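You operate a simulated robot arm through the tools that you are given. There is no shell and no other tool.

You are at the controls of a simulated robot arm. One attempt, no reset.

## Task
Put things in order on the top of the mending desk. At the end: the purple paste weight stands where the white block eraser stood; the teal glue tin stands where the blue rubber roller stood; the blue rubber roller stands on top of the small green book (marked "RIVERS"); the white block eraser stands where the teal glue tin stood; the green stone block stands where the purple paste weight stood; whatever was shut is shut again. Leave all else as you found it, and nothing knocked over.

Only the result counts: the job must be done as asked and must still hold three seconds after the hand-in. Knocking over, shifting, dropping, spilling or breaking anything else fails it.

## Robot
A 6-joint arm with a two-finger parallel gripper, fixed in place. Base frame: the origin is at the foot of the arm, x ahead of it, y to its left, z up; the work surface is at about z = 0. Readings come in m, degrees, newtons and seconds.
With the tool pointing down near the work surface it reaches from about 0.14 to 0.58 m from the base axis. Its first joint turns from -66.0 to 66.0 degrees. Payload 2.1 kg.
Tool frame: the origin (TCP) lies between the finger pads and is the grasp point; the fingertips stand 0.03 m ahead of it; z points along the fingers, y is the line along which they close. The gripper opens to 0.094 m. The fingers are 0.028 m wide and 0.01 m thick; the gripper's body (0.05 by 0.096 m) begins 0.055 m behind the TCP.
Orientation is that of the tool frame in the base frame, as a unit quaternion [x, y, z, w]. With the fingers straight down and closing along the base's y, the tool's x points along the base's -x, its y along +y and its z along -z.

## Interface
- The arm moves only by the tool nudge_tool. Its argument "commands" is a list that holds one entry, the list of rows, each a list of 7 numbers: the turn, a rotation vector about the tool's x, y, z in degrees, then the shift along the tool's x, y, z in m, then the gripper command, from -1 (shut) to 1 (fully open), values between in proportion. In form: [[[wx, wy, wz, tx, ty, tz, hand], ...]]. A call has 1 to 20 rows; each row is the pose to reach, as a shift and turn from the pose commanded when the call began, along the tool's axes at that moment. Each row takes 0.2 s and may step no farther than 0.05 m and 8.6 degrees from the row before; otherwise, or with a gripper value out of range, the whole call is refused. Where a pose cannot be reached the arm comes as near as it can. A force on the tool above 40 N (or 10 N above the force at the start of the call, whichever is more), or a blocked arm, ends the call early, and 0.2 s more pass. The fingers move at their own pace (about 0.072 m/s each) and stop on an object; they squeeze with about 41 N. The grip force told is the motor's: it shows also when the fingers shut on nothing. Time passes only in rows, and 0.2 s behind the last, so rows that repeat a pose let the fingers close. It gives the time, the measured TCP pose, the force on the tool (base axes), the opening and the grip force at its end, in the units of the frame above (readings bear some noise), with the torque about the TCP (base axes, N m) and any sound that the robot's microphone picked up.
- Cameras (640 x 400 px; columns grow to the right, rows downward): "scene" is fixed at [0.0496, -0.3675, 0.4811]; the picture's right is [0.84, -0.55, 0.00], its down [-0.32, -0.48, -0.82] and it looks along [0.45, 0.68, -0.58] (base axes); focal length 257 px, centre (320, 200). "wrist" rides on the gripper at [0.076, 0.014, -0.103] in the tool frame; the picture's right is [-0.18, 0.98, 0.00], its down [-0.75, -0.14, -0.64] and it looks along [-0.63, -0.12, 0.77] (tool axes); focal length 243 px, centre (320, 200). There is no depth. A picture from a camera that has moved, and an enlarged one, comes with that camera's place and axes in the base frame and with its lens.
- camera(camera): a new picture of that camera. No time passes.
- close_up(camera, box): a new picture of the part [left, top, right, bottom] of that camera's present view, enlarged. No time passes.
- sign_off(): hands the job in; it is judged then, once.

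Nothing tells you positions but the pictures and the camera data. Unless the task says otherwise, let go and move clear before handing in.

The tools are called after "Call:" as name(argument=value, ...) on one line, values as JSON. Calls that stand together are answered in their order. nudge_tool: Moves the arm, as the interface text tells. Its arguments: {"type":"object","properties":{"commands":{"type":"array"}},"required":["commands"]} The other tools are called the same way: camera (camera) takes a picture; close_up (camera, box) takes an enlarged picture of a part of a camera's view; sign_off () hands the job in.

At the start:

```text
time: 0.0
eef_pos: [0.3346, -0.0394, 0.2627]
orientation: [-0.001, 1.0, 0.0, 0.001]
force: [0.4, 0.5, 0.9]
ft_torque: [-0.04, -0.02, -0.01]
gripper_width: 0.0939
finger_force: 0.0
```

scene: 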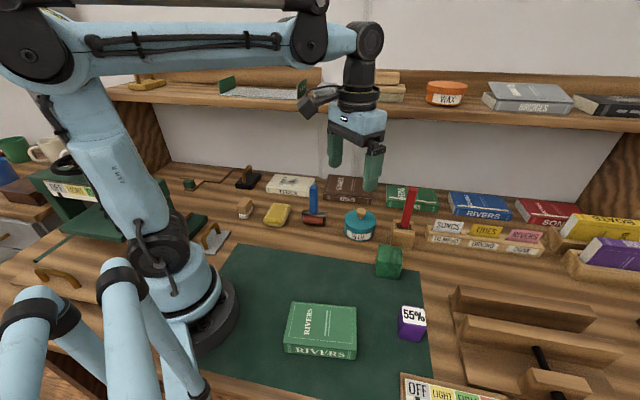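
wrist: 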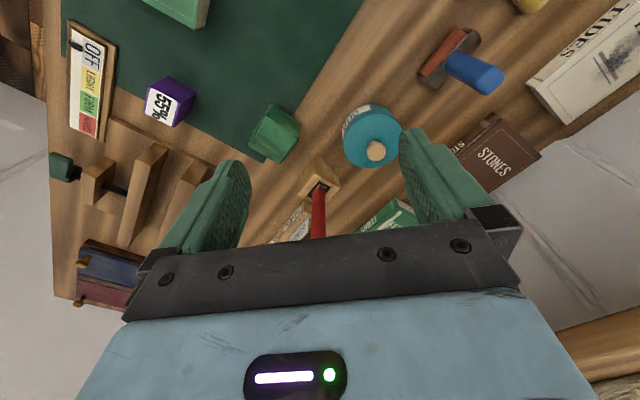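

I see a desk with a green mat, the green RIVERS book, the purple cube marked 55%, the green stone block, the teal tin and the blue-handled roller. I don't see the white block eraser yet, so I'll take a closer look before moving.

Call:
close_up(camera="scene", box=[160, 150, 400, 300])

Call:
close_up(camera="scene", box=[340, 170, 640, 400])

Call:
close_up(camera="scene", box=[0, 120, 240, 300])

Call:
close_up(camera="scene", box=[240, 260, 480, 400])

Call:
close_up(camera="wrist", box=[40, 0, 360, 240])

Call:
close_up(camera="wrist", box=[300, 0, 640, 240])

```text
2.67 times, centred on (280, 225) of scene
camera zoom: at [0.0496, -0.3675, 0.4811], right [0.84, -0.55, 0.0], down [-0.32, -0.48, -0.82], along [0.45, 0.68, -0.58], focal length 685 px, centre (427, 133)
```

zoom: 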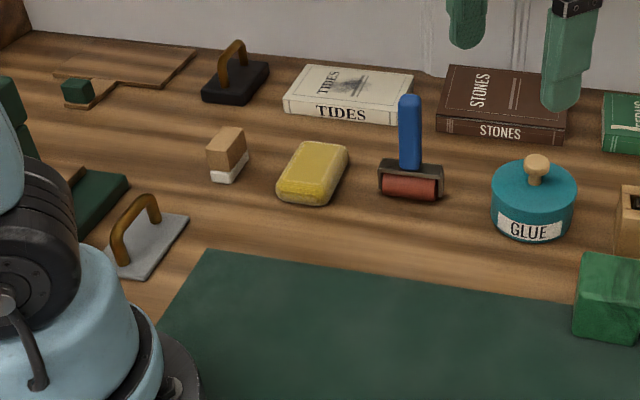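

```text
1.74 times, centred on (490, 285) of scene
camera zoom: at [0.0496, -0.3675, 0.4811], right [0.84, -0.55, 0.0], down [-0.32, -0.48, -0.82], along [0.45, 0.68, -0.58], focal length 447 px, centre (24, 52)
```

zoom: 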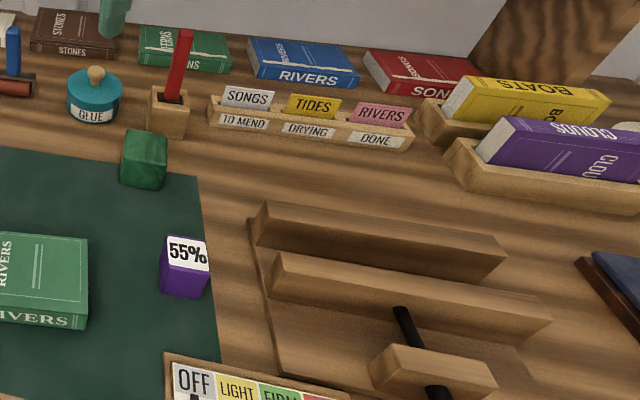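

```text
2.22 times, centred on (120, 210) of scene
camera zoom: at [0.0496, -0.3675, 0.4811], right [0.84, -0.55, 0.0], down [-0.32, -0.48, -0.82], along [0.45, 0.68, -0.58], focal length 571 px, centre (764, 178)
```

zoom: 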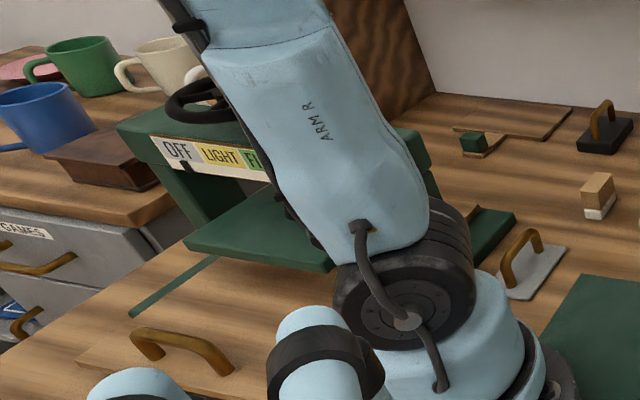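

```text
2.67 times, centred on (360, 330) of scene
camera zoom: at [0.0496, -0.3675, 0.4811], right [0.84, -0.55, 0.0], down [-0.32, -0.48, -0.82], along [0.45, 0.68, -0.58], focal length 685 px, centre (213, -147)
```

zoom: 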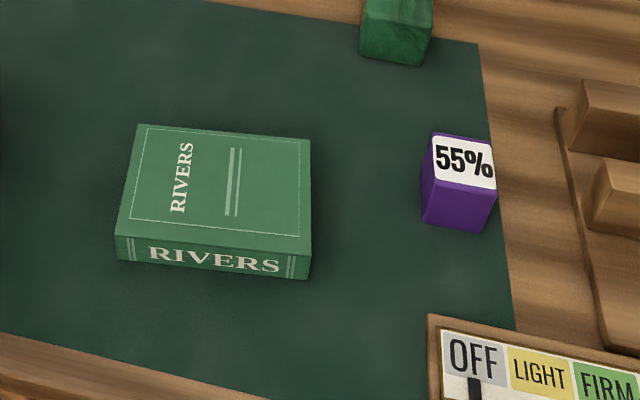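

```text
1.67 times, centred on (200, 120) of wrist
camera zoom: at [0.259, -0.0246, 0.3638], right [0.18, 0.98, 0.0], down [0.75, -0.14, 0.64], along [0.63, -0.12, -0.77], focal length 404 px, centre (520, 333)
```

zoom: 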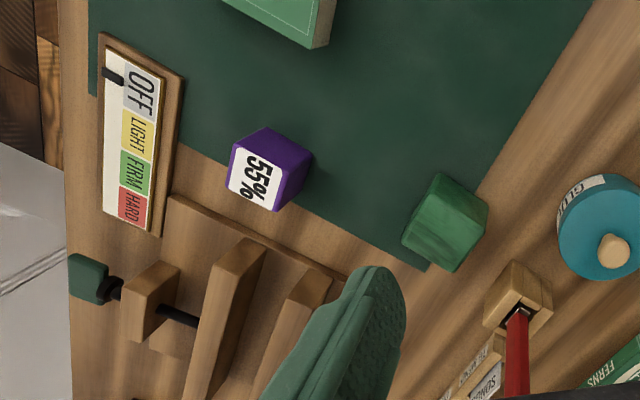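

```text
1.67 times, centred on (470, 120) of wrist
camera zoom: at [0.259, -0.0246, 0.3638], right [0.18, 0.98, 0.0], down [0.75, -0.14, 0.64], along [0.63, -0.12, -0.77], focal length 404 px, centre (70, 333)
```

zoom: 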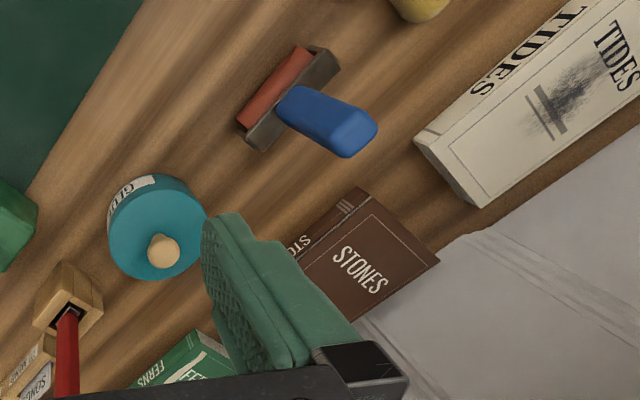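

The objects sit on a desk turned about 45° from the base. The tan-and-white block at about (0.19, 0.24) is the likely eraser. I'll move the hand left with a yaw, staying high, to look at it with the wrist camera.

Call:
nudge_tool(commands=[[[0, 0, -7.5, 0.03, 0.03, 0, 1], [0, 0, -15, 0.06, 0.06, -0.005, 1], [0, 0, -22.5, 0.09, 0.09, -0.01, 1], [0, 0, -30, 0.12, 0.12, -0.015, 1], [0, 0, -37.5, 0.15, 0.15, -0.02, 1], [0, 0, -45, 0.175, 0.175, -0.02, 1]]])

Call:
camera(camera="wrist")

Call:
camera(camera="scene")

```text
time: 1.4
eef_pos: [0.1603, 0.1376, 0.281]
orientation: [-0.383, 0.924, 0.0, 0.001]
force: [0.0, -0.6, 1.1]
ft_torque: [-0.01, 0.03, -0.02]
gripper_width: 0.0942
finger_force: 0.1
```

```text
taken
camera wrist: at [0.0963, 0.0928, 0.3831], right [-0.57, 0.82, 0.0], down [0.63, 0.43, 0.64], along [0.53, 0.36, -0.77], focal length 243 px, centre (320, 200)
```

wrist: 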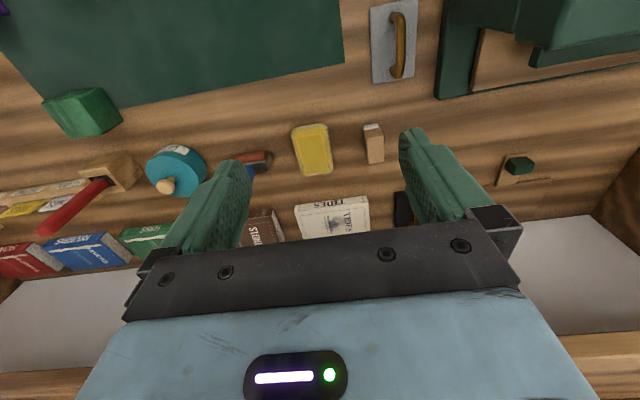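

```text
taken
```

scene: 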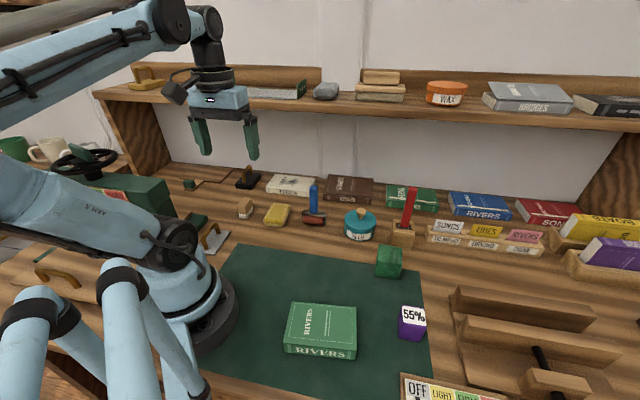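

Call:
close_up(camera="wrist", box=[270, 100, 430, 200])

Call:
close_up(camera="wrist", box=[360, 0, 640, 180])

Call:
close_up(camera="wrist", box=[0, 60, 300, 250])

Call:
close_up(camera="scene", box=[0, 60, 320, 260])

Call:
close_up(camera="scene", box=[220, 160, 420, 285])

```text
4.00 times, centred on (350, 150) of wrist
camera zoom: at [0.0963, 0.0928, 0.3831], right [-0.57, 0.82, 0.0], down [0.63, 0.43, 0.64], along [0.53, 0.36, -0.77], focal length 970 px, centre (200, 400)
```

zoom: 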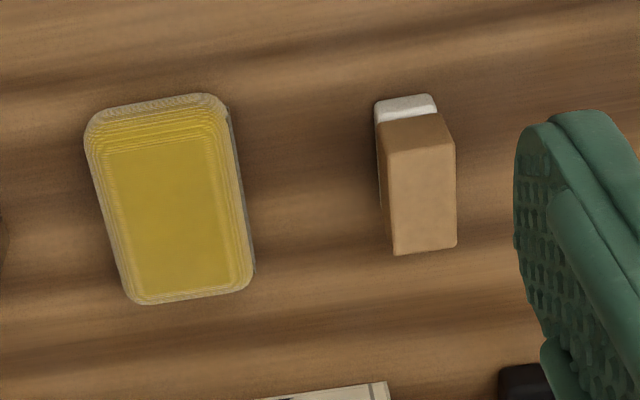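

```text
2.22 times, centred on (500, 90) of wrist
camera zoom: at [0.0963, 0.0928, 0.3831], right [-0.57, 0.82, 0.0], down [0.63, 0.43, 0.64], along [0.53, 0.36, -0.77], focal length 539 px, centre (-80, 444)
```

zoom: 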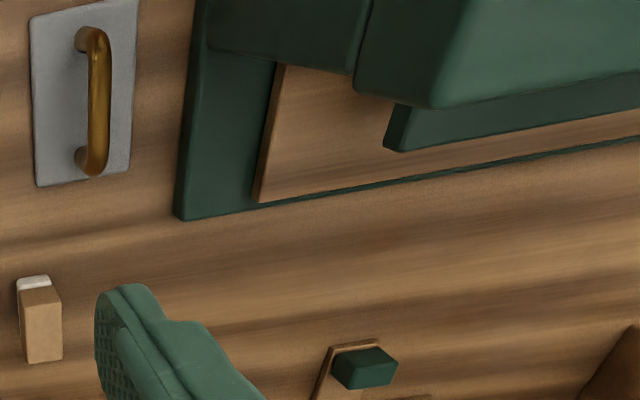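

```text
2.11 times, centred on (150, 155) of wrist
camera zoom: at [0.0963, 0.0928, 0.3831], right [-0.57, 0.82, 0.0], down [0.63, 0.43, 0.64], along [0.53, 0.36, -0.77], focal length 511 px, centre (678, 295)
```

zoom: 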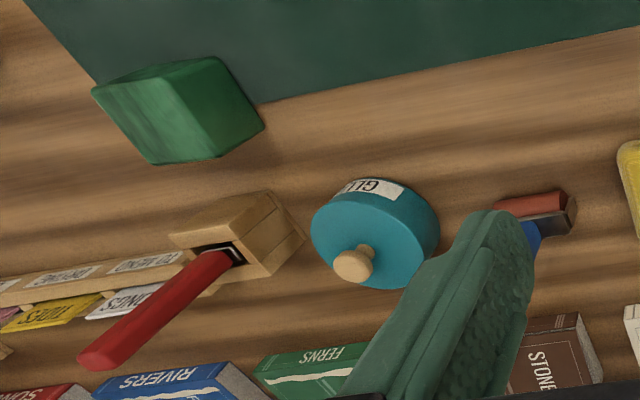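

```text
2.00 times, centred on (160, 160) of scene
camera zoom: at [0.0496, -0.3675, 0.4811], right [0.84, -0.55, 0.0], down [-0.32, -0.48, -0.82], along [0.45, 0.68, -0.58], focal length 514 px, centre (640, 280)
```

zoom: 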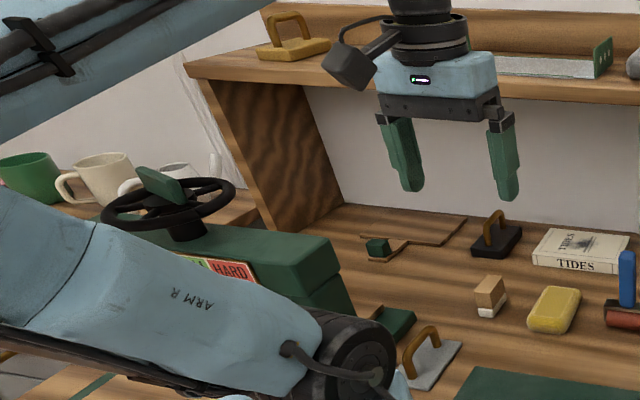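

```text
3.20 times, centred on (320, 222) of scene
camera zoom: at [0.0496, -0.3675, 0.4811], right [0.84, -0.55, 0.0], down [-0.32, -0.48, -0.82], along [0.45, 0.68, -0.58], focal length 822 px, centre (320, 128)
```

zoom: 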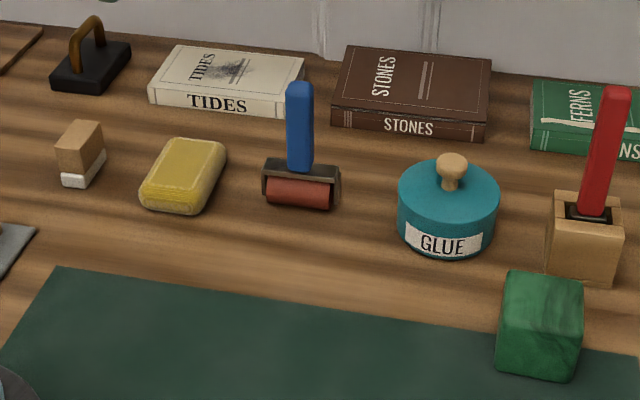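

The tan-and-white block is the only candidate for the eraser. The roller's handle is at about (0.347, 0.119) with its top near z 0.115. I'll turn the hand to yaw -45° above the roller and get a second view of things.

Call:
nudge_tool(commands=[[[0, 0, 8.2, -0.0108, -0.0132, 0.003, 1], [0, 0, 16.4, -0.0216, -0.0265, 0.006, 1], [0, 0, 24.5, -0.0324, -0.0397, 0.009, 1], [0, 0, 32.7, -0.0432, -0.053, 0.012, 1], [0, 0, 40.9, -0.054, -0.0662, 0.015, 1], [0, 0, 49.1, -0.0648, -0.0795, 0.018, 1], [0, 0, 57.3, -0.0756, -0.0927, 0.021, 0.6], [0, 0, 65.5, -0.0864, -0.106, 0.024, 0.4], [0, 0, 73.6, -0.0972, -0.1192, 0.027, 0.2], [0, 0, 81.8, -0.108, -0.1325, 0.03, 0.2], [0, 0, 90, -0.1188, -0.1457, 0.033, 0.2]]])

Call:
camera(camera="wrist")

Call:
camera(camera="scene")

```text
time: 3.8
eef_pos: [0.3452, 0.1176, 0.2489]
orientation: [0.383, 0.924, 0.001, 0.0]
force: [-0.1, 0.0, -0.2]
ft_torque: [0.02, -0.01, 0.0]
gripper_width: 0.0565
finger_force: 0.1
```

```text
taken
camera wrist: at [0.3039, 0.1811, 0.3509], right [0.83, 0.56, 0.0], down [0.43, -0.63, 0.64], along [0.36, -0.53, -0.77], focal length 243 px, centre (320, 200)
```

wrist: 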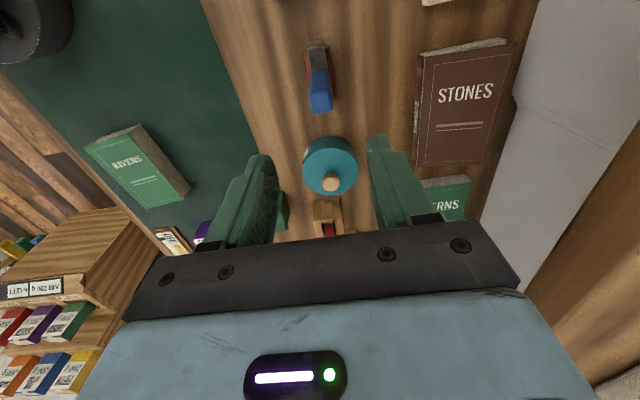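

```text
taken
```

scene: 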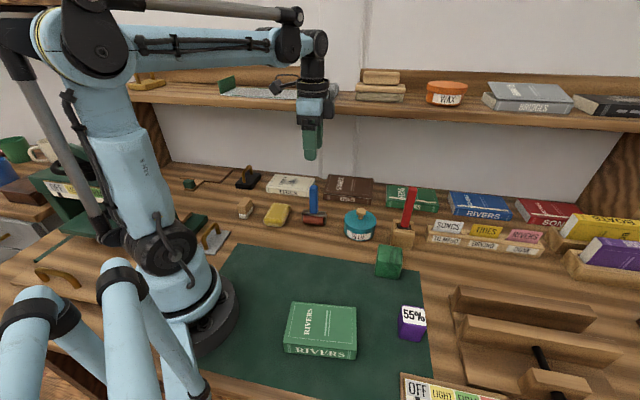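

Call:
close_up(camera="wrist", box=[240, 20, 400, 120])

Call:
close_up(camera="wrist", box=[260, 110, 420, 210])

Call:
close_up(camera="wrist", box=[60, 100, 220, 200])

Call:
close_up(camera="wrist", box=[0, 180, 320, 400])

Call:
close_up(camera="scene", box=[280, 160, 420, 248])

```text
4.00 times, centred on (320, 70) of wrist
camera zoom: at [0.3039, 0.1811, 0.3509], right [0.83, 0.56, 0.0], down [0.43, -0.63, 0.64], along [0.36, -0.53, -0.77], focal length 970 px, centre (320, 720)
```

zoom: 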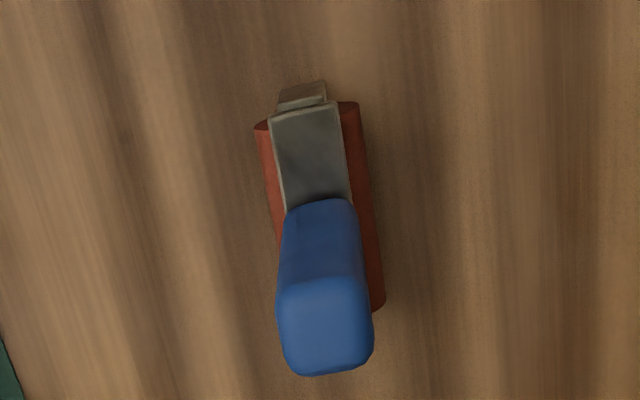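

```text
4.00 times, centred on (340, 160) of wrist
camera zoom: at [0.3039, 0.1811, 0.3509], right [0.83, 0.56, 0.0], down [0.43, -0.63, 0.64], along [0.36, -0.53, -0.77], focal length 970 px, centre (240, 360)
```

zoom: 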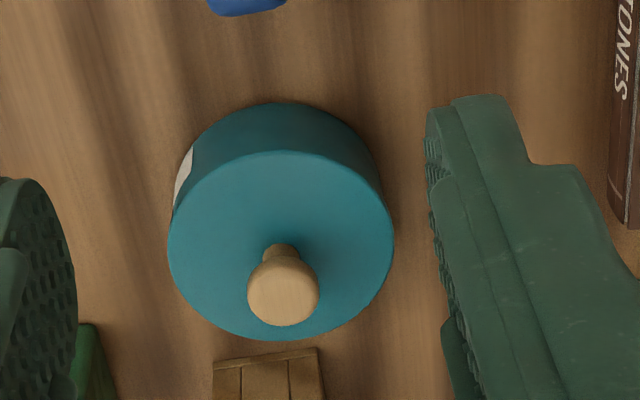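

```text
4.00 times, centred on (140, 150) of wrist
camera zoom: at [0.3039, 0.1811, 0.3509], right [0.83, 0.56, 0.0], down [0.43, -0.63, 0.64], along [0.36, -0.53, -0.77], focal length 970 px, centre (1040, 400)
```

zoom: 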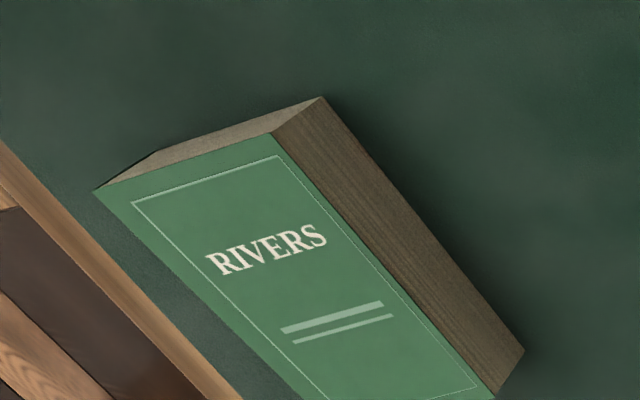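

```text
1.82 times, centred on (160, 290) of wrist
camera zoom: at [0.3039, 0.1811, 0.3509], right [0.83, 0.56, 0.0], down [0.43, -0.63, 0.64], along [0.36, -0.53, -0.77], focal length 441 px, centre (611, 36)
```

zoom: 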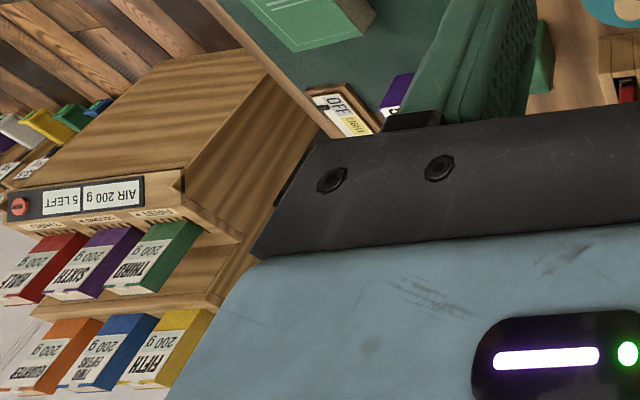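

```text
4.55 times, centred on (350, 204) of scene
camera zoom: at [0.0496, -0.3675, 0.4811], right [0.84, -0.55, 0.0], down [-0.32, -0.48, -0.82], along [0.45, 0.68, -0.58], focal length 1167 px, centre (184, 182)
```

zoom: 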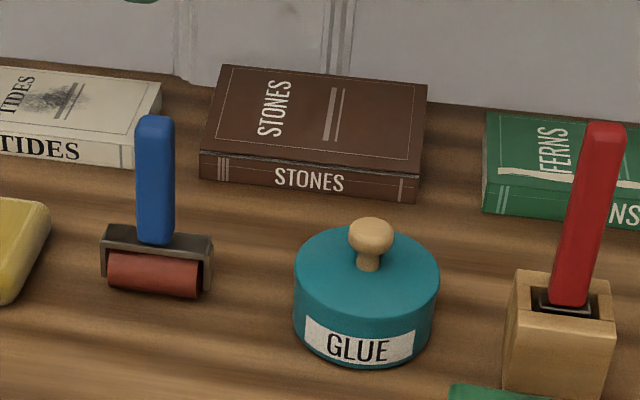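

The roller's handle is at about (0.3475, 0.1195), and its frame runs along -45°, matching the hand. I'll descend around the handle to z 0.08 and check before closing.

Call:
nudge_tool(commands=[[[0, 0, 0, 0, 0.0028, 0.04, 0.2], [0, 0, 0, 0, 0.0028, 0.08, 0.2], [0, 0, 0, 0, 0.0028, 0.11, 0.2], [0, 0, 0, 0, 0.0028, 0.14, 0.2], [0, 0, 0, 0, 0.0028, 0.168, 0.2], [0, 0, 0, 0, 0.0028, 0.168, 0.2]]])

Call:
camera(camera="wrist")

Call:
camera(camera="scene")

Call:
close_up(camera="scene", box=[240, 120, 400, 240])

```text
time: 5.2
eef_pos: [0.3498, 0.1201, 0.0811]
orientation: [0.383, 0.924, 0.0, 0.0]
force: [1.2, 0.5, -0.2]
ft_torque: [0.0, 0.0, -0.01]
gripper_width: 0.0565
finger_force: 0.1
```

```text
taken
camera wrist: at [0.306, 0.1836, 0.1823], right [0.82, 0.57, 0.0], down [0.43, -0.63, 0.64], along [0.36, -0.53, -0.77], focal length 243 px, centre (320, 200)
```

wrist: 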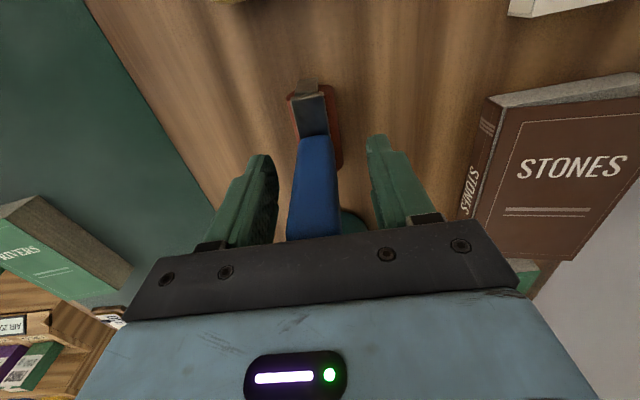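

```text
taken
```

scene: 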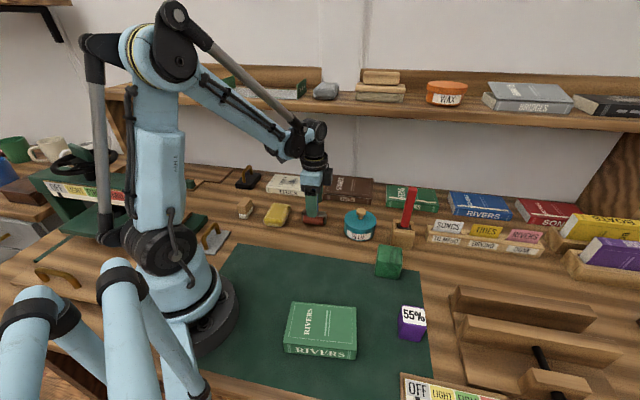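

```text
3.33 times, centred on (320, 180) of scene
camera zoom: at [0.0496, -0.3675, 0.4811], right [0.84, -0.55, 0.0], down [-0.32, -0.48, -0.82], along [0.45, 0.68, -0.58], focal length 856 px, centre (320, 267)
```

zoom: 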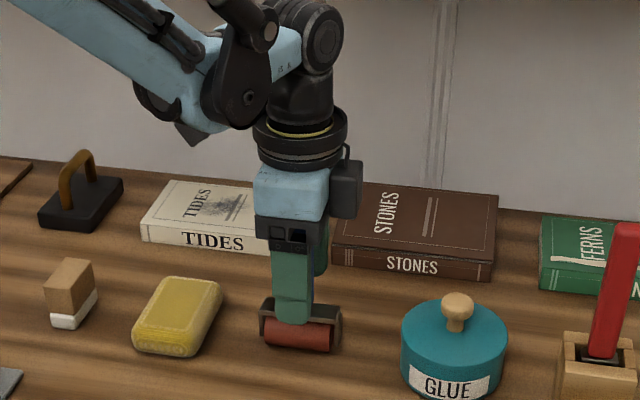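

The fingers straddle the handle well. Closing now, then a small lift.

Call:
nudge_tool(commands=[[[0, 0, 0, 0, 0, 0, -0.3], [0, 0, 0, 0, 0, 0, -1], [0, 0, 0, 0, 0, 0, -1], [0, 0, 0, 0, 0, 0, -1], [0, 0, 0, 0, 0, -0.02, -1], [0, 0, 0, 0, 0, -0.05, -1]]])

Call:
close_up(camera="scene", box=[240, 120, 400, 240])

Call:
camera(camera="wrist")

```text
time: 6.6
eef_pos: [0.3498, 0.121, 0.1314]
orientation: [0.383, 0.924, 0.001, 0.0]
force: [0.0, -0.8, -2.2]
ft_torque: [0.0, 0.01, 0.0]
gripper_width: 0.0254
finger_force: 40.8
```

```text
3.33 times, centred on (320, 180) of scene
camera zoom: at [0.0496, -0.3675, 0.4811], right [0.84, -0.55, 0.0], down [-0.32, -0.48, -0.82], along [0.45, 0.68, -0.58], focal length 856 px, centre (320, 267)
```

zoom: 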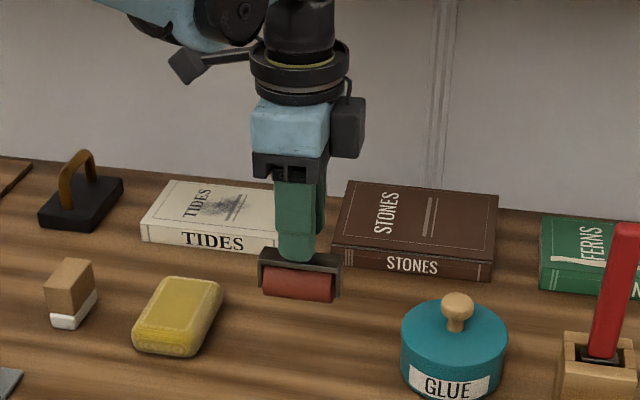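

```text
taken
camera wrist: at [0.3066, 0.1839, 0.2333], right [0.82, 0.57, 0.0], down [0.43, -0.63, 0.64], along [0.36, -0.53, -0.77], focal length 243 px, centre (320, 200)
```

wrist: 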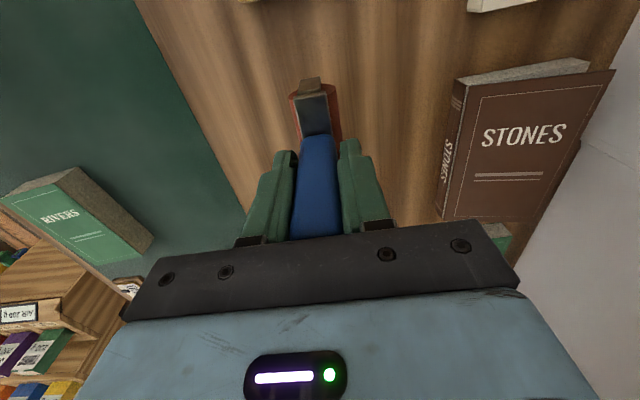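

The roller is held upright. The green RIVERS book is centred at about (0.189, -0.160), is 0.031 high and lies at -39°. I'll lift and carry the roller above it.

Call:
nudge_tool(commands=[[[0, 0, 0, 0, 0, -0.035, -1], [0, 0, 0, 0, 0, -0.07, -1], [0, 0, -0.6, -0.0085, -0.0312, -0.07, -1], [0, 0, -1.2, -0.017, -0.0625, -0.07, -1], [0, 0, -1.8, -0.0255, -0.0937, -0.07, -1], [0, 0, -2.4, -0.034, -0.125, -0.07, -1], [0, 0, -3, -0.0425, -0.1562, -0.07, -1], [0, 0, -3.6, -0.0509, -0.1875, -0.07, -1], [0, 0, -4.2, -0.0594, -0.2187, -0.07, -1], [0, 0, -4.8, -0.0679, -0.25, -0.07, -1], [0, 0, -5.4, -0.0764, -0.2812, -0.07, -1], [0, 0, -6, -0.0849, -0.3125, -0.07, -1], [0, 0, -6, -0.0849, -0.3125, -0.07, -1]]])

Call:
camera(camera="wrist")

Call:
camera(camera="scene")

```text
time: 9.4
eef_pos: [0.1868, -0.164, 0.2005]
orientation: [0.333, 0.943, 0.001, 0.001]
force: [-0.1, 0.0, -2.7]
ft_torque: [0.01, 0.01, -0.01]
gripper_width: 0.0257
finger_force: 41.1
```

```text
taken
camera wrist: at [0.1378, -0.1039, 0.3028], right [0.76, 0.65, 0.0], down [0.5, -0.58, 0.64], along [0.42, -0.49, -0.77], focal length 243 px, centre (320, 200)
```

wrist: 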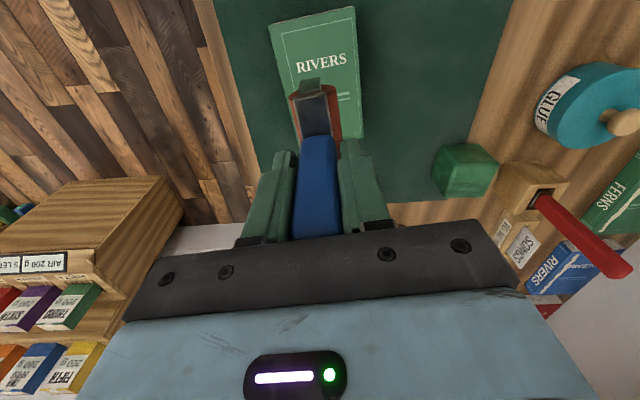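

```text
taken
```

scene: 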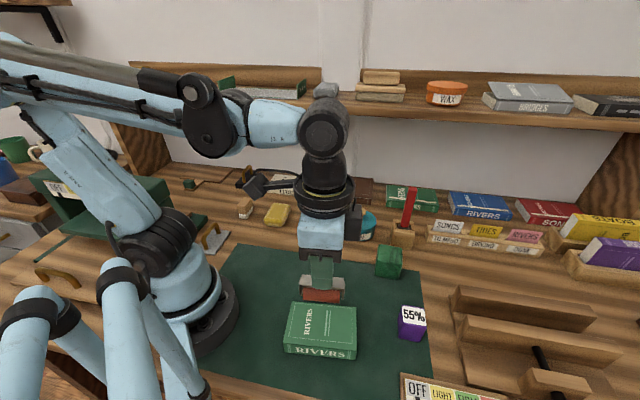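

The roller is over the book, with the TCP about 3 mm off its centre. I'll correct that and lower until it nearly touches.

Call:
nudge_tool(commands=[[[0, 0, 0, 0.001, 0.0012, 0.025, -1], [0, 0, 0, 0.0019, 0.0023, 0.05, -1], [0, 0, 0, 0.0019, 0.0023, 0.07, -1], [0, 0, 0, 0.0019, 0.0023, 0.08, -1], [0, 0, 0, 0.0019, 0.0023, 0.084, -1], [0, 0, 0, 0.0019, 0.0023, 0.084, -1]]])

Call:
close_up(camera="scene", box=[260, 240, 420, 370])

Call:
camera(camera="wrist")

```text
time: 10.8
eef_pos: [0.1871, -0.1584, 0.1178]
orientation: [0.334, 0.943, 0.001, 0.001]
force: [-0.5, 0.6, -2.5]
ft_torque: [0.0, 0.0, 0.01]
gripper_width: 0.0256
finger_force: 41.4
```

```text
3.08 times, centred on (340, 305) of scene
camera zoom: at [0.0496, -0.3675, 0.481], right [0.84, -0.55, 0.0], down [-0.32, -0.48, -0.82], along [0.45, 0.68, -0.58], focal length 790 px, centre (258, -123)
```

zoom: 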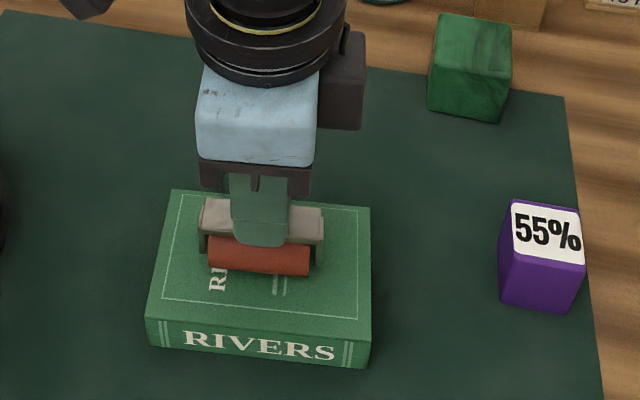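

```text
taken
camera wrist: at [0.1381, -0.1002, 0.2188], right [0.76, 0.65, 0.0], down [0.5, -0.58, 0.64], along [0.42, -0.49, -0.77], focal length 243 px, centre (320, 200)
```

wrist: 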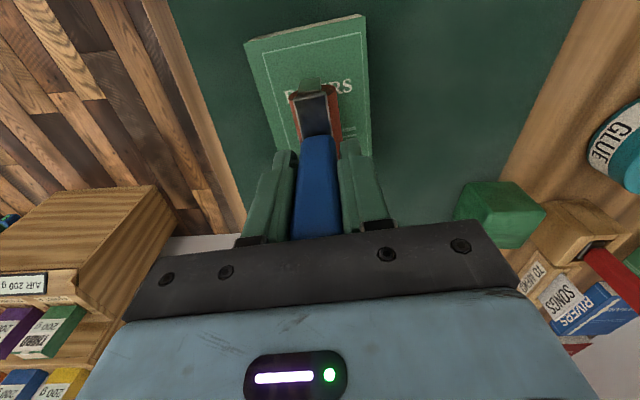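

It's centred over the book and a few mm above it. I'll lower in small steps and watch the force for contact.

Call:
nudge_tool(commands=[[[0, 0, 0, 0, 0, 0.001, -1], [0, 0, 0, 0, 0, 0.002, -1], [0, 0, 0, 0, 0, 0.002, -1]]])

Call:
nudge_tool(commands=[[[0, 0, 0, 0, 0, 0.001, -1], [0, 0, 0, 0, 0, 0.001, -1]]])

Call:
nudge_tool(commands=[[[0, 0, 0, 0, 0, 0.001, -1], [0, 0, 0, 0, 0, 0.001, -1]]])

```text
time: 11.6
eef_pos: [0.1879, -0.158, 0.1153]
orientation: [0.334, 0.943, 0.001, 0.0]
force: [0.3, 0.5, -2.8]
ft_torque: [0.03, -0.01, 0.01]
gripper_width: 0.0258
finger_force: 40.9
```

```text
time: 12.2
eef_pos: [0.1888, -0.1586, 0.1143]
orientation: [0.334, 0.943, 0.001, 0.0]
force: [-1.9, 2.1, 31.1]
ft_torque: [-0.05, 0.05, -0.04]
gripper_width: 0.0256
finger_force: 41.0
```

```text
time: 12.8
eef_pos: [0.1873, -0.1601, 0.113]
orientation: [0.333, 0.943, 0.001, 0.001]
force: [-0.8, 0.5, 36.0]
ft_torque: [0.25, 0.39, 0.03]
gripper_width: 0.0257
finger_force: 41.3
```

Contact made, now pressing at about 36 N. I'll back off slightly to relieve it before opening.

Call:
nudge_tool(commands=[[[0, 0, 0, 0, 0, -0.001, -1], [0, 0, 0, 0, 0, -0.001, -1]]])

Call:
close_up(camera="scene", box=[260, 240, 420, 370])

```text
time: 13.4
eef_pos: [0.1878, -0.1586, 0.113]
orientation: [0.333, 0.943, 0.001, 0.0]
force: [-0.2, 0.9, -2.7]
ft_torque: [-0.02, -0.03, -0.01]
gripper_width: 0.0259
finger_force: 40.8
```

```text
3.08 times, centred on (340, 305) of scene
camera zoom: at [0.0496, -0.3675, 0.481], right [0.84, -0.55, 0.0], down [-0.32, -0.48, -0.82], along [0.45, 0.68, -0.58], focal length 790 px, centre (258, -123)
```

zoom: 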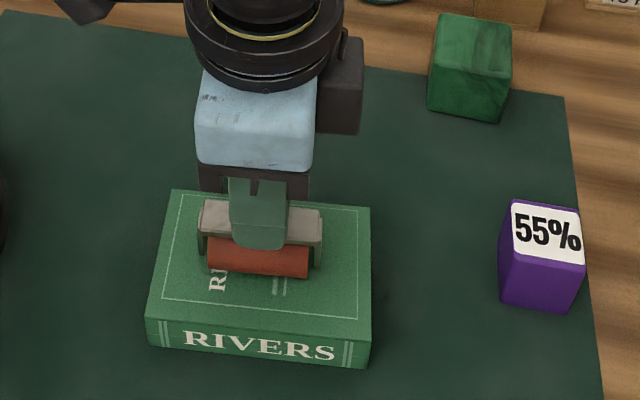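

It's now hovering less than 1 mm over the book. I'll lower half a millimetre, open moderately, and rise straight up.

Call:
nudge_tool(commands=[[[0, 0, 0, 0, 0, 0.0005, -1], [0, 0, 0, 0, 0, 0.0005, -0.4], [0, 0, 0, 0, 0, 0.0005, 0], [0, 0, 0, 0, 0, 0.0005, 0.2], [0, 0, 0, 0, 0, 0.0005, 0.2], [0, 0, 0, 0, 0, -0.02, 0.2], [0, 0, 0, 0, 0, -0.05, 0.2], [0, 0, 0, 0, 0, -0.09, 0.2], [0, 0, 0, 0, 0, -0.12, 0.2]]])

Call:
close_up(camera="scene", box=[260, 240, 420, 370])

Call:
camera(camera="wrist")

```text
time: 15.4
eef_pos: [0.1866, -0.1587, 0.2342]
orientation: [0.333, 0.943, 0.001, 0.001]
force: [-0.5, 0.3, 0.1]
ft_torque: [-0.03, 0.02, 0.0]
gripper_width: 0.0565
finger_force: 0.1
```

```text
3.08 times, centred on (340, 305) of scene
camera zoom: at [0.0496, -0.3675, 0.4811], right [0.84, -0.55, 0.0], down [-0.32, -0.48, -0.82], along [0.45, 0.68, -0.58], focal length 790 px, centre (258, -123)
```

zoom: 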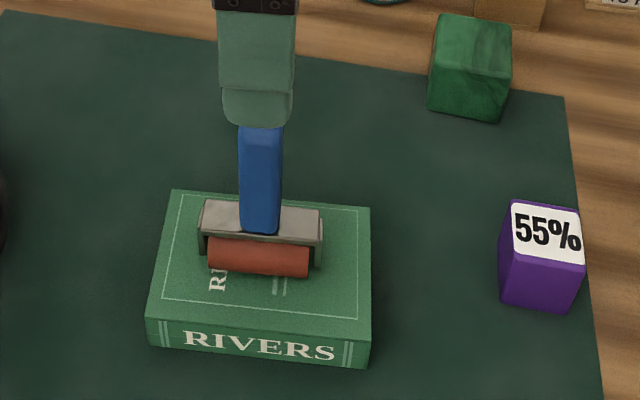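

```text
taken
camera wrist: at [0.1382, -0.1, 0.3362], right [0.76, 0.65, 0.0], down [0.5, -0.58, 0.64], along [0.42, -0.49, -0.77], focal length 243 px, centre (320, 200)
```

wrist: 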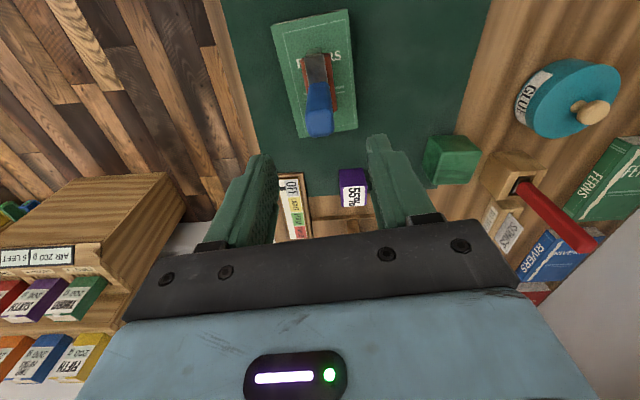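

The roller now stands on the book. Next is the glue tin at about (0.433, 0.021), diameter about 0.087 and rim at z 0.035, so it's a tight fit for the 0.094 opening. I'll hover over it with the hand fully open and measure precisely.

Call:
nudge_tool(commands=[[[0, 0, 0.9, -0.0097, 0.0367, 0, 1], [0, 0, 1.7, -0.0194, 0.0735, 0, 1], [0, 0, 2.6, -0.0291, 0.1102, 0, 1], [0, 0, 3.5, -0.0388, 0.147, 0, 1], [0, 0, 4.4, -0.0485, 0.1837, 0, 1], [0, 0, 5.2, -0.0582, 0.2205, 0, 1], [0, 0, 6.1, -0.0679, 0.2572, 0, 1], [0, 0, 6.1, -0.0776, 0.294, 0, 1], [0, 0, 6.1, -0.0776, 0.294, 0, 1]]])

Call:
camera(camera="wrist")

Call:
close_up(camera="wrist", box=[240, 20, 400, 120])

Call:
camera(camera="scene")

```text
time: 17.4
eef_pos: [0.4335, 0.0222, 0.2348]
orientation: [0.383, 0.924, 0.001, 0.0]
force: [-0.6, -0.3, -0.4]
ft_torque: [-0.03, -0.02, 0.01]
gripper_width: 0.0942
finger_force: 0.0
```

```text
taken
camera wrist: at [0.3901, 0.0855, 0.3356], right [0.83, 0.56, 0.0], down [0.43, -0.63, 0.64], along [0.36, -0.53, -0.77], focal length 243 px, centre (320, 200)
```

wrist: 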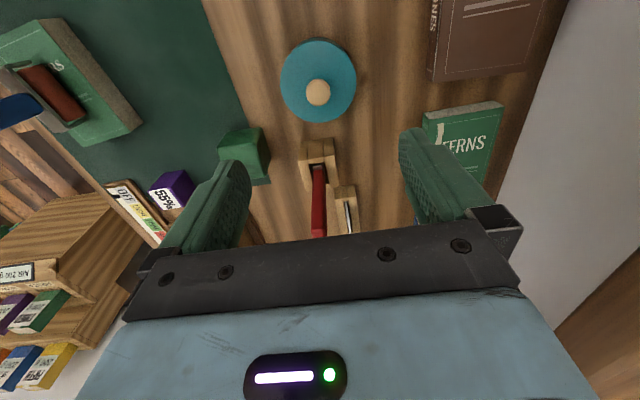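

```text
4.00 times, centred on (320, 70) of wrist
camera zoom: at [0.3901, 0.0855, 0.3356], right [0.83, 0.56, 0.0], down [0.43, -0.63, 0.64], along [0.36, -0.53, -0.77], focal length 970 px, centre (320, 720)
```

zoom: 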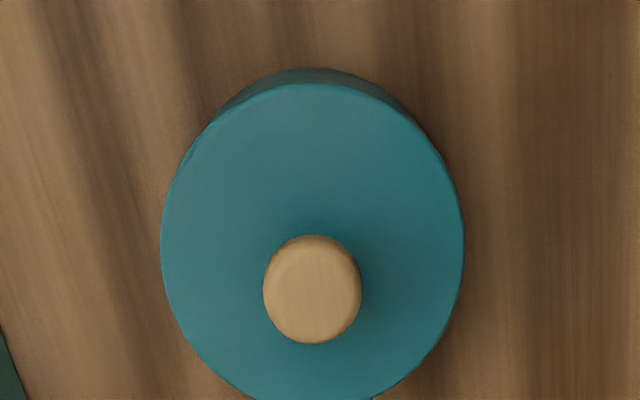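

```text
taken
```

scene: 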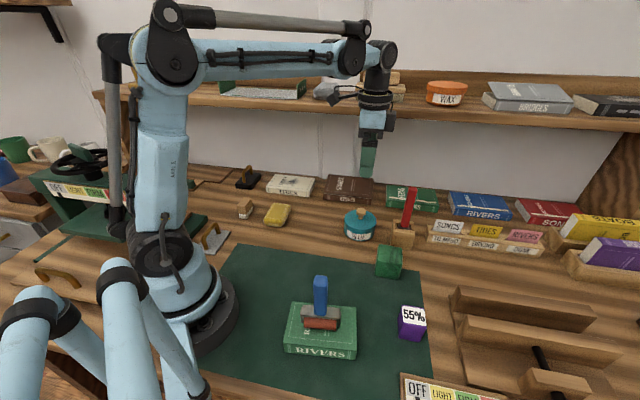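

The tin's centre comes out at about (0.432, 0.021), roughly 2 mm off along the closing axis. I'll correct that, descend to just above the rim, and recheck alignment.

Call:
nudge_tool(commands=[[[0, 0, 0, 0, -0.0021, 0.04, 1], [0, 0, 0, 0, -0.0021, 0.08, 1], [0, 0, 0, 0, -0.0021, 0.12, 1], [0, 0, 0, 0, -0.0021, 0.15, 1], [0, 0, 0, 0, -0.0021, 0.15, 1]]])

Call:
camera(camera="wrist")

Call:
close_up(camera="scene", box=[300, 150, 440, 260])

```text
time: 18.6
eef_pos: [0.4319, 0.0212, 0.0837]
orientation: [0.384, 0.923, 0.0, 0.001]
force: [0.0, 0.2, 0.2]
ft_torque: [0.01, 0.0, 0.0]
gripper_width: 0.0939
finger_force: 0.0
```

```text
taken
camera wrist: at [0.3886, 0.0844, 0.1855], right [0.83, 0.56, 0.0], down [0.43, -0.63, 0.64], along [0.36, -0.53, -0.77], focal length 243 px, centre (320, 200)
```

wrist: 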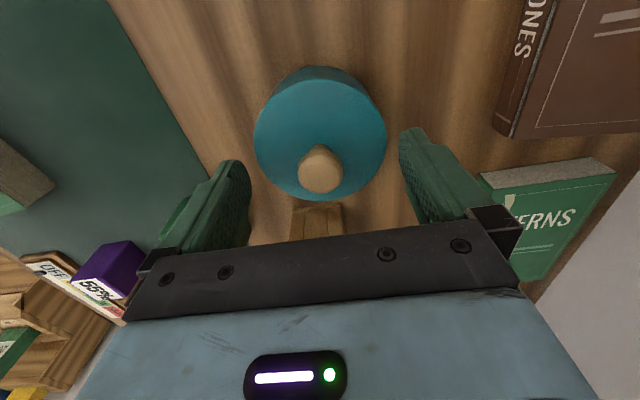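

```text
3.64 times, centred on (370, 205) of scene
camera zoom: at [0.0496, -0.3675, 0.4811], right [0.84, -0.55, 0.0], down [-0.32, -0.48, -0.82], along [0.45, 0.68, -0.58], focal length 934 px, centre (138, 182)
```

zoom: 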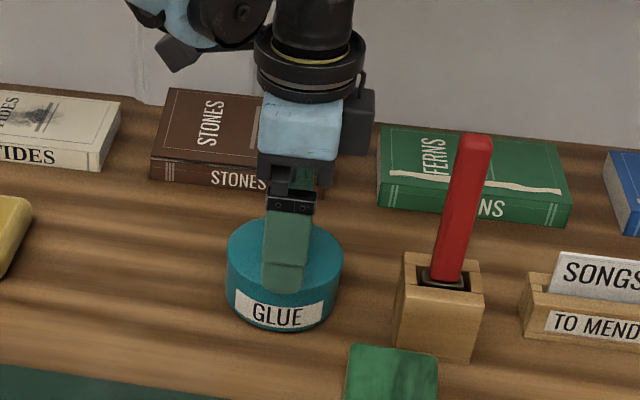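

The tin is centred between the fingers (columns 254 to 386 about 320). Descending to z about 0.036.

Call:
nudge_tool(commands=[[[0, 0, 0, 0, 0, 0.01, 1], [0, 0, 0, 0, 0, 0.02, 1], [0, 0, 0, 0, 0, 0.03, 1], [0, 0, 0, 0, 0, 0.04, 1], [0, 0, 0, 0, 0, 0.047, 1], [0, 0, 0, 0, 0, 0.047, 1]]])

Call:
camera(camera="wrist")

Call:
close_up(camera="scene", box=[300, 150, 440, 260])

```text
time: 20.0
eef_pos: [0.4304, 0.0208, 0.0365]
orientation: [0.384, 0.923, 0.001, 0.001]
force: [-0.4, 0.8, 0.2]
ft_torque: [-0.02, -0.05, 0.02]
gripper_width: 0.0938
finger_force: 0.0
```

```text
taken
camera wrist: at [0.3888, 0.0837, 0.1385], right [0.83, 0.56, 0.0], down [0.43, -0.63, 0.64], along [0.36, -0.53, -0.77], focal length 243 px, centre (320, 200)
```

wrist: 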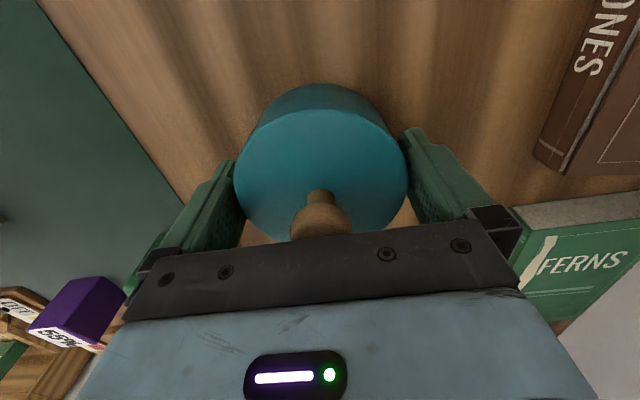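

```text
3.64 times, centred on (370, 205) of scene
camera zoom: at [0.0496, -0.3675, 0.4811], right [0.84, -0.55, 0.0], down [-0.32, -0.48, -0.82], along [0.45, 0.68, -0.58], focal length 934 px, centre (138, 182)
```

zoom: 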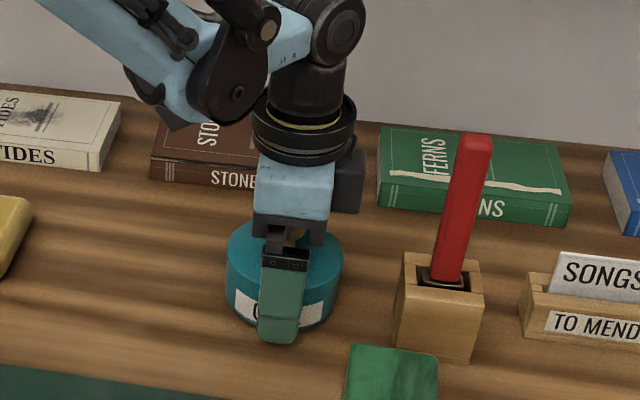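

The fingers straddle the tin. Closing, then a small lift.

Call:
nudge_tool(commands=[[[0, 0, 0, 0, 0, 0, 0.7], [0, 0, 0, 0, 0, 0, 0.3], [0, 0, 0, 0, 0, 0, -1], [0, 0, 0, 0, 0, 0, -1], [0, 0, 0, 0, 0, -0.01, -1], [0, 0, 0, 0, 0, -0.03, -1], [0, 0, 0, 0, 0, -0.03, -1]]])

Call:
camera(camera="wrist")

Call:
close_up(camera="scene", box=[300, 150, 440, 260])

```text
time: 21.6
eef_pos: [0.433, 0.0209, 0.0675]
orientation: [0.384, 0.923, 0.0, 0.0]
force: [0.0, 0.2, -0.8]
ft_torque: [0.0, 0.0, 0.03]
gripper_width: 0.0844
finger_force: 40.2
heard: snap
```

```text
taken
camera wrist: at [0.3892, 0.0836, 0.1691], right [0.83, 0.56, 0.0], down [0.43, -0.63, 0.64], along [0.36, -0.53, -0.77], focal length 243 px, centre (320, 200)
```

wrist: 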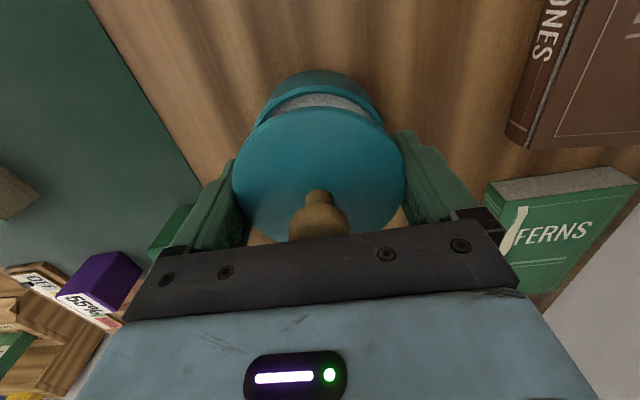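

```text
3.64 times, centred on (370, 205) of scene
camera zoom: at [0.0496, -0.3675, 0.4811], right [0.84, -0.55, 0.0], down [-0.32, -0.48, -0.82], along [0.45, 0.68, -0.58], focal length 934 px, centre (138, 182)
```

zoom: 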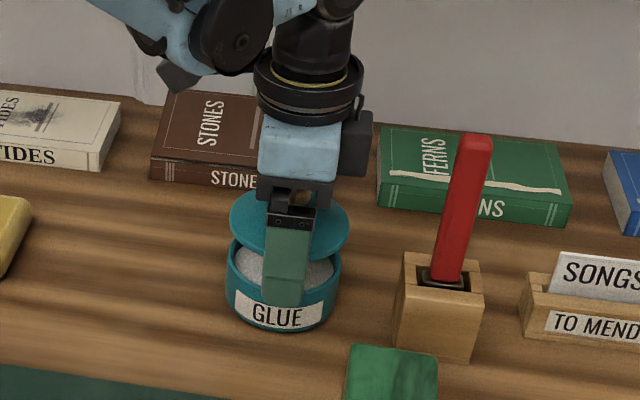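

The tin's lid popped off: I'm holding only the lid, and the body still stands in place, open. The lid is still directly above the body, so I'll lower it and press it shut, then slide the closed tin instead of lifting it.

Call:
nudge_tool(commands=[[[0, 0, 0, 0, 0, 0.01, -1], [0, 0, 0, 0, 0, 0.018, -1], [0, 0, 0, 0, 0, 0.024, -1], [0, 0, 0, 0, 0, 0.027, -1], [0, 0, 0, 0, 0, 0.027, -1]]])

Call:
close_up(camera="scene", box=[300, 150, 440, 260])

Call:
camera(camera="wrist")

```text
time: 22.8
eef_pos: [0.4321, 0.0202, 0.0403]
orientation: [0.383, 0.924, 0.0, 0.0]
force: [0.2, 0.3, -0.6]
ft_torque: [-0.02, -0.01, -0.04]
gripper_width: 0.0846
finger_force: 40.7
```

```text
3.64 times, centred on (370, 205) of scene
camera zoom: at [0.0496, -0.3675, 0.4811], right [0.84, -0.55, 0.0], down [-0.32, -0.48, -0.82], along [0.45, 0.68, -0.58], focal length 934 px, centre (138, 182)
```

zoom: 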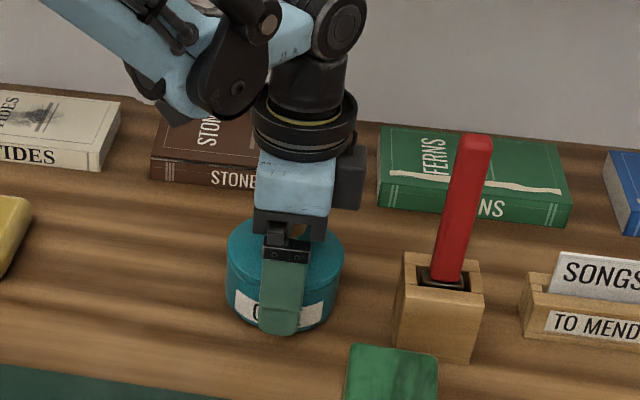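

```text
taken
camera wrist: at [0.3889, 0.0837, 0.1417], right [0.83, 0.56, 0.0], down [0.43, -0.63, 0.64], along [0.36, -0.53, -0.77], focal length 243 px, centre (320, 200)
```

wrist: 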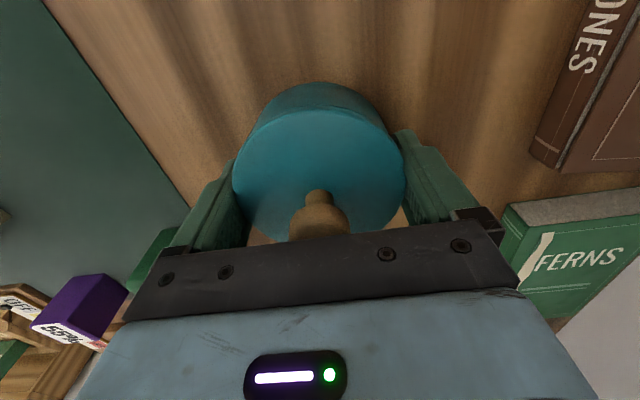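

The lid is about 3 mm above its seat. Pressing down in 1 mm steps and watching force and sound.

Call:
nudge_tool(commands=[[[0, 0, 0, 0, 0, 0.001, -1], [0, 0, 0, 0, 0, 0.002, -1], [0, 0, 0, 0, 0, 0.003, -1]]])

Call:
nudge_tool(commands=[[[0, 0, 0, 0, 0, 0.001, -1], [0, 0, 0, 0, 0, 0.001, -1]]])

```text
time: 23.6
eef_pos: [0.4312, 0.0206, 0.038]
orientation: [0.383, 0.924, 0.001, -0.001]
force: [0.4, 0.1, -0.9]
ft_torque: [0.01, 0.02, 0.01]
gripper_width: 0.0846
finger_force: 40.7
```

```text
time: 24.2
eef_pos: [0.4332, 0.019, 0.0376]
orientation: [0.384, 0.923, 0.001, 0.0]
force: [-0.9, -0.7, 18.7]
ft_torque: [0.05, 0.02, -0.02]
gripper_width: 0.0845
finger_force: 41.0
heard: snap
```

The snap tells me the lid is shut again. I'll relieve the downward pressure, then slide the tin to the roller's old spot, starting with a short test.

Call:
nudge_tool(commands=[[[0, 0, 0, 0, 0, -0.0007, -1], [0, 0, 0, 0, 0, -0.0007, -1]]])

Call:
nudge_tool(commands=[[[0, 0, 0, 0.005, 0.0004, 0, -1], [0, 0, 0, 0.01, 0.0008, 0, -1], [0, 0, 0, 0.015, 0.0012, 0, -1]]])

Call:
close_up(camera="scene", box=[300, 150, 440, 260])

Call:
close_up(camera="wrist", box=[220, 60, 420, 260])

```text
time: 24.8
eef_pos: [0.4326, 0.0201, 0.0369]
orientation: [0.384, 0.923, 0.001, 0.0]
force: [0.5, 0.2, -1.4]
ft_torque: [0.0, -0.03, 0.04]
gripper_width: 0.0845
finger_force: 40.9
heard: snap
```

```text
time: 25.6
eef_pos: [0.4218, 0.0325, 0.0371]
orientation: [0.384, 0.923, 0.0, 0.0]
force: [2.3, -2.8, 1.9]
ft_torque: [-0.03, -0.02, 0.01]
gripper_width: 0.0845
finger_force: 40.5
```

```text
3.64 times, centred on (370, 205) of scene
camera zoom: at [0.0496, -0.3675, 0.4811], right [0.84, -0.55, 0.0], down [-0.32, -0.48, -0.82], along [0.45, 0.68, -0.58], focal length 934 px, centre (138, 182)
```

zoom: 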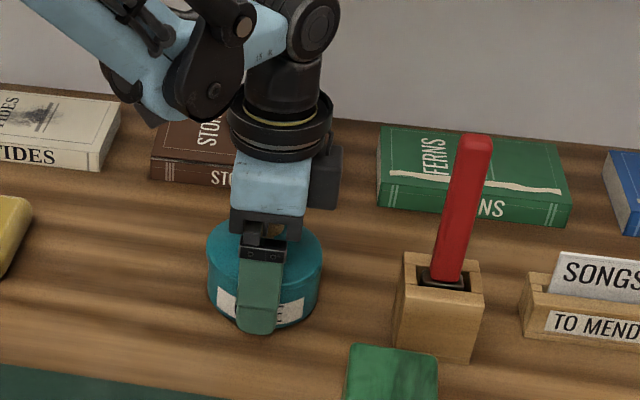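

```text
2.00 times, centred on (320, 160) of wrist
camera zoom: at [0.3785, 0.0953, 0.1388], right [0.83, 0.56, 0.0], down [0.43, -0.63, 0.64], along [0.36, -0.53, -0.77], focal length 485 px, centre (320, 280)
```

zoom: 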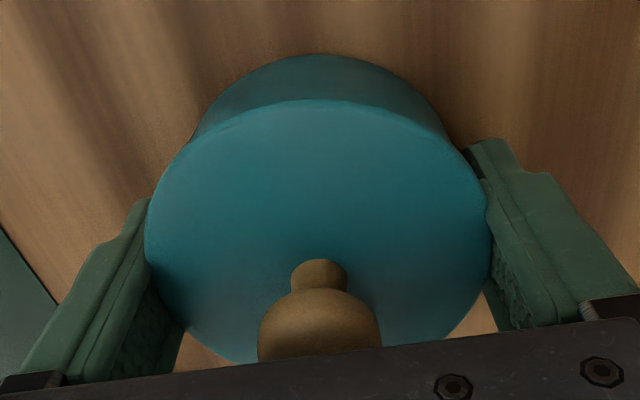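

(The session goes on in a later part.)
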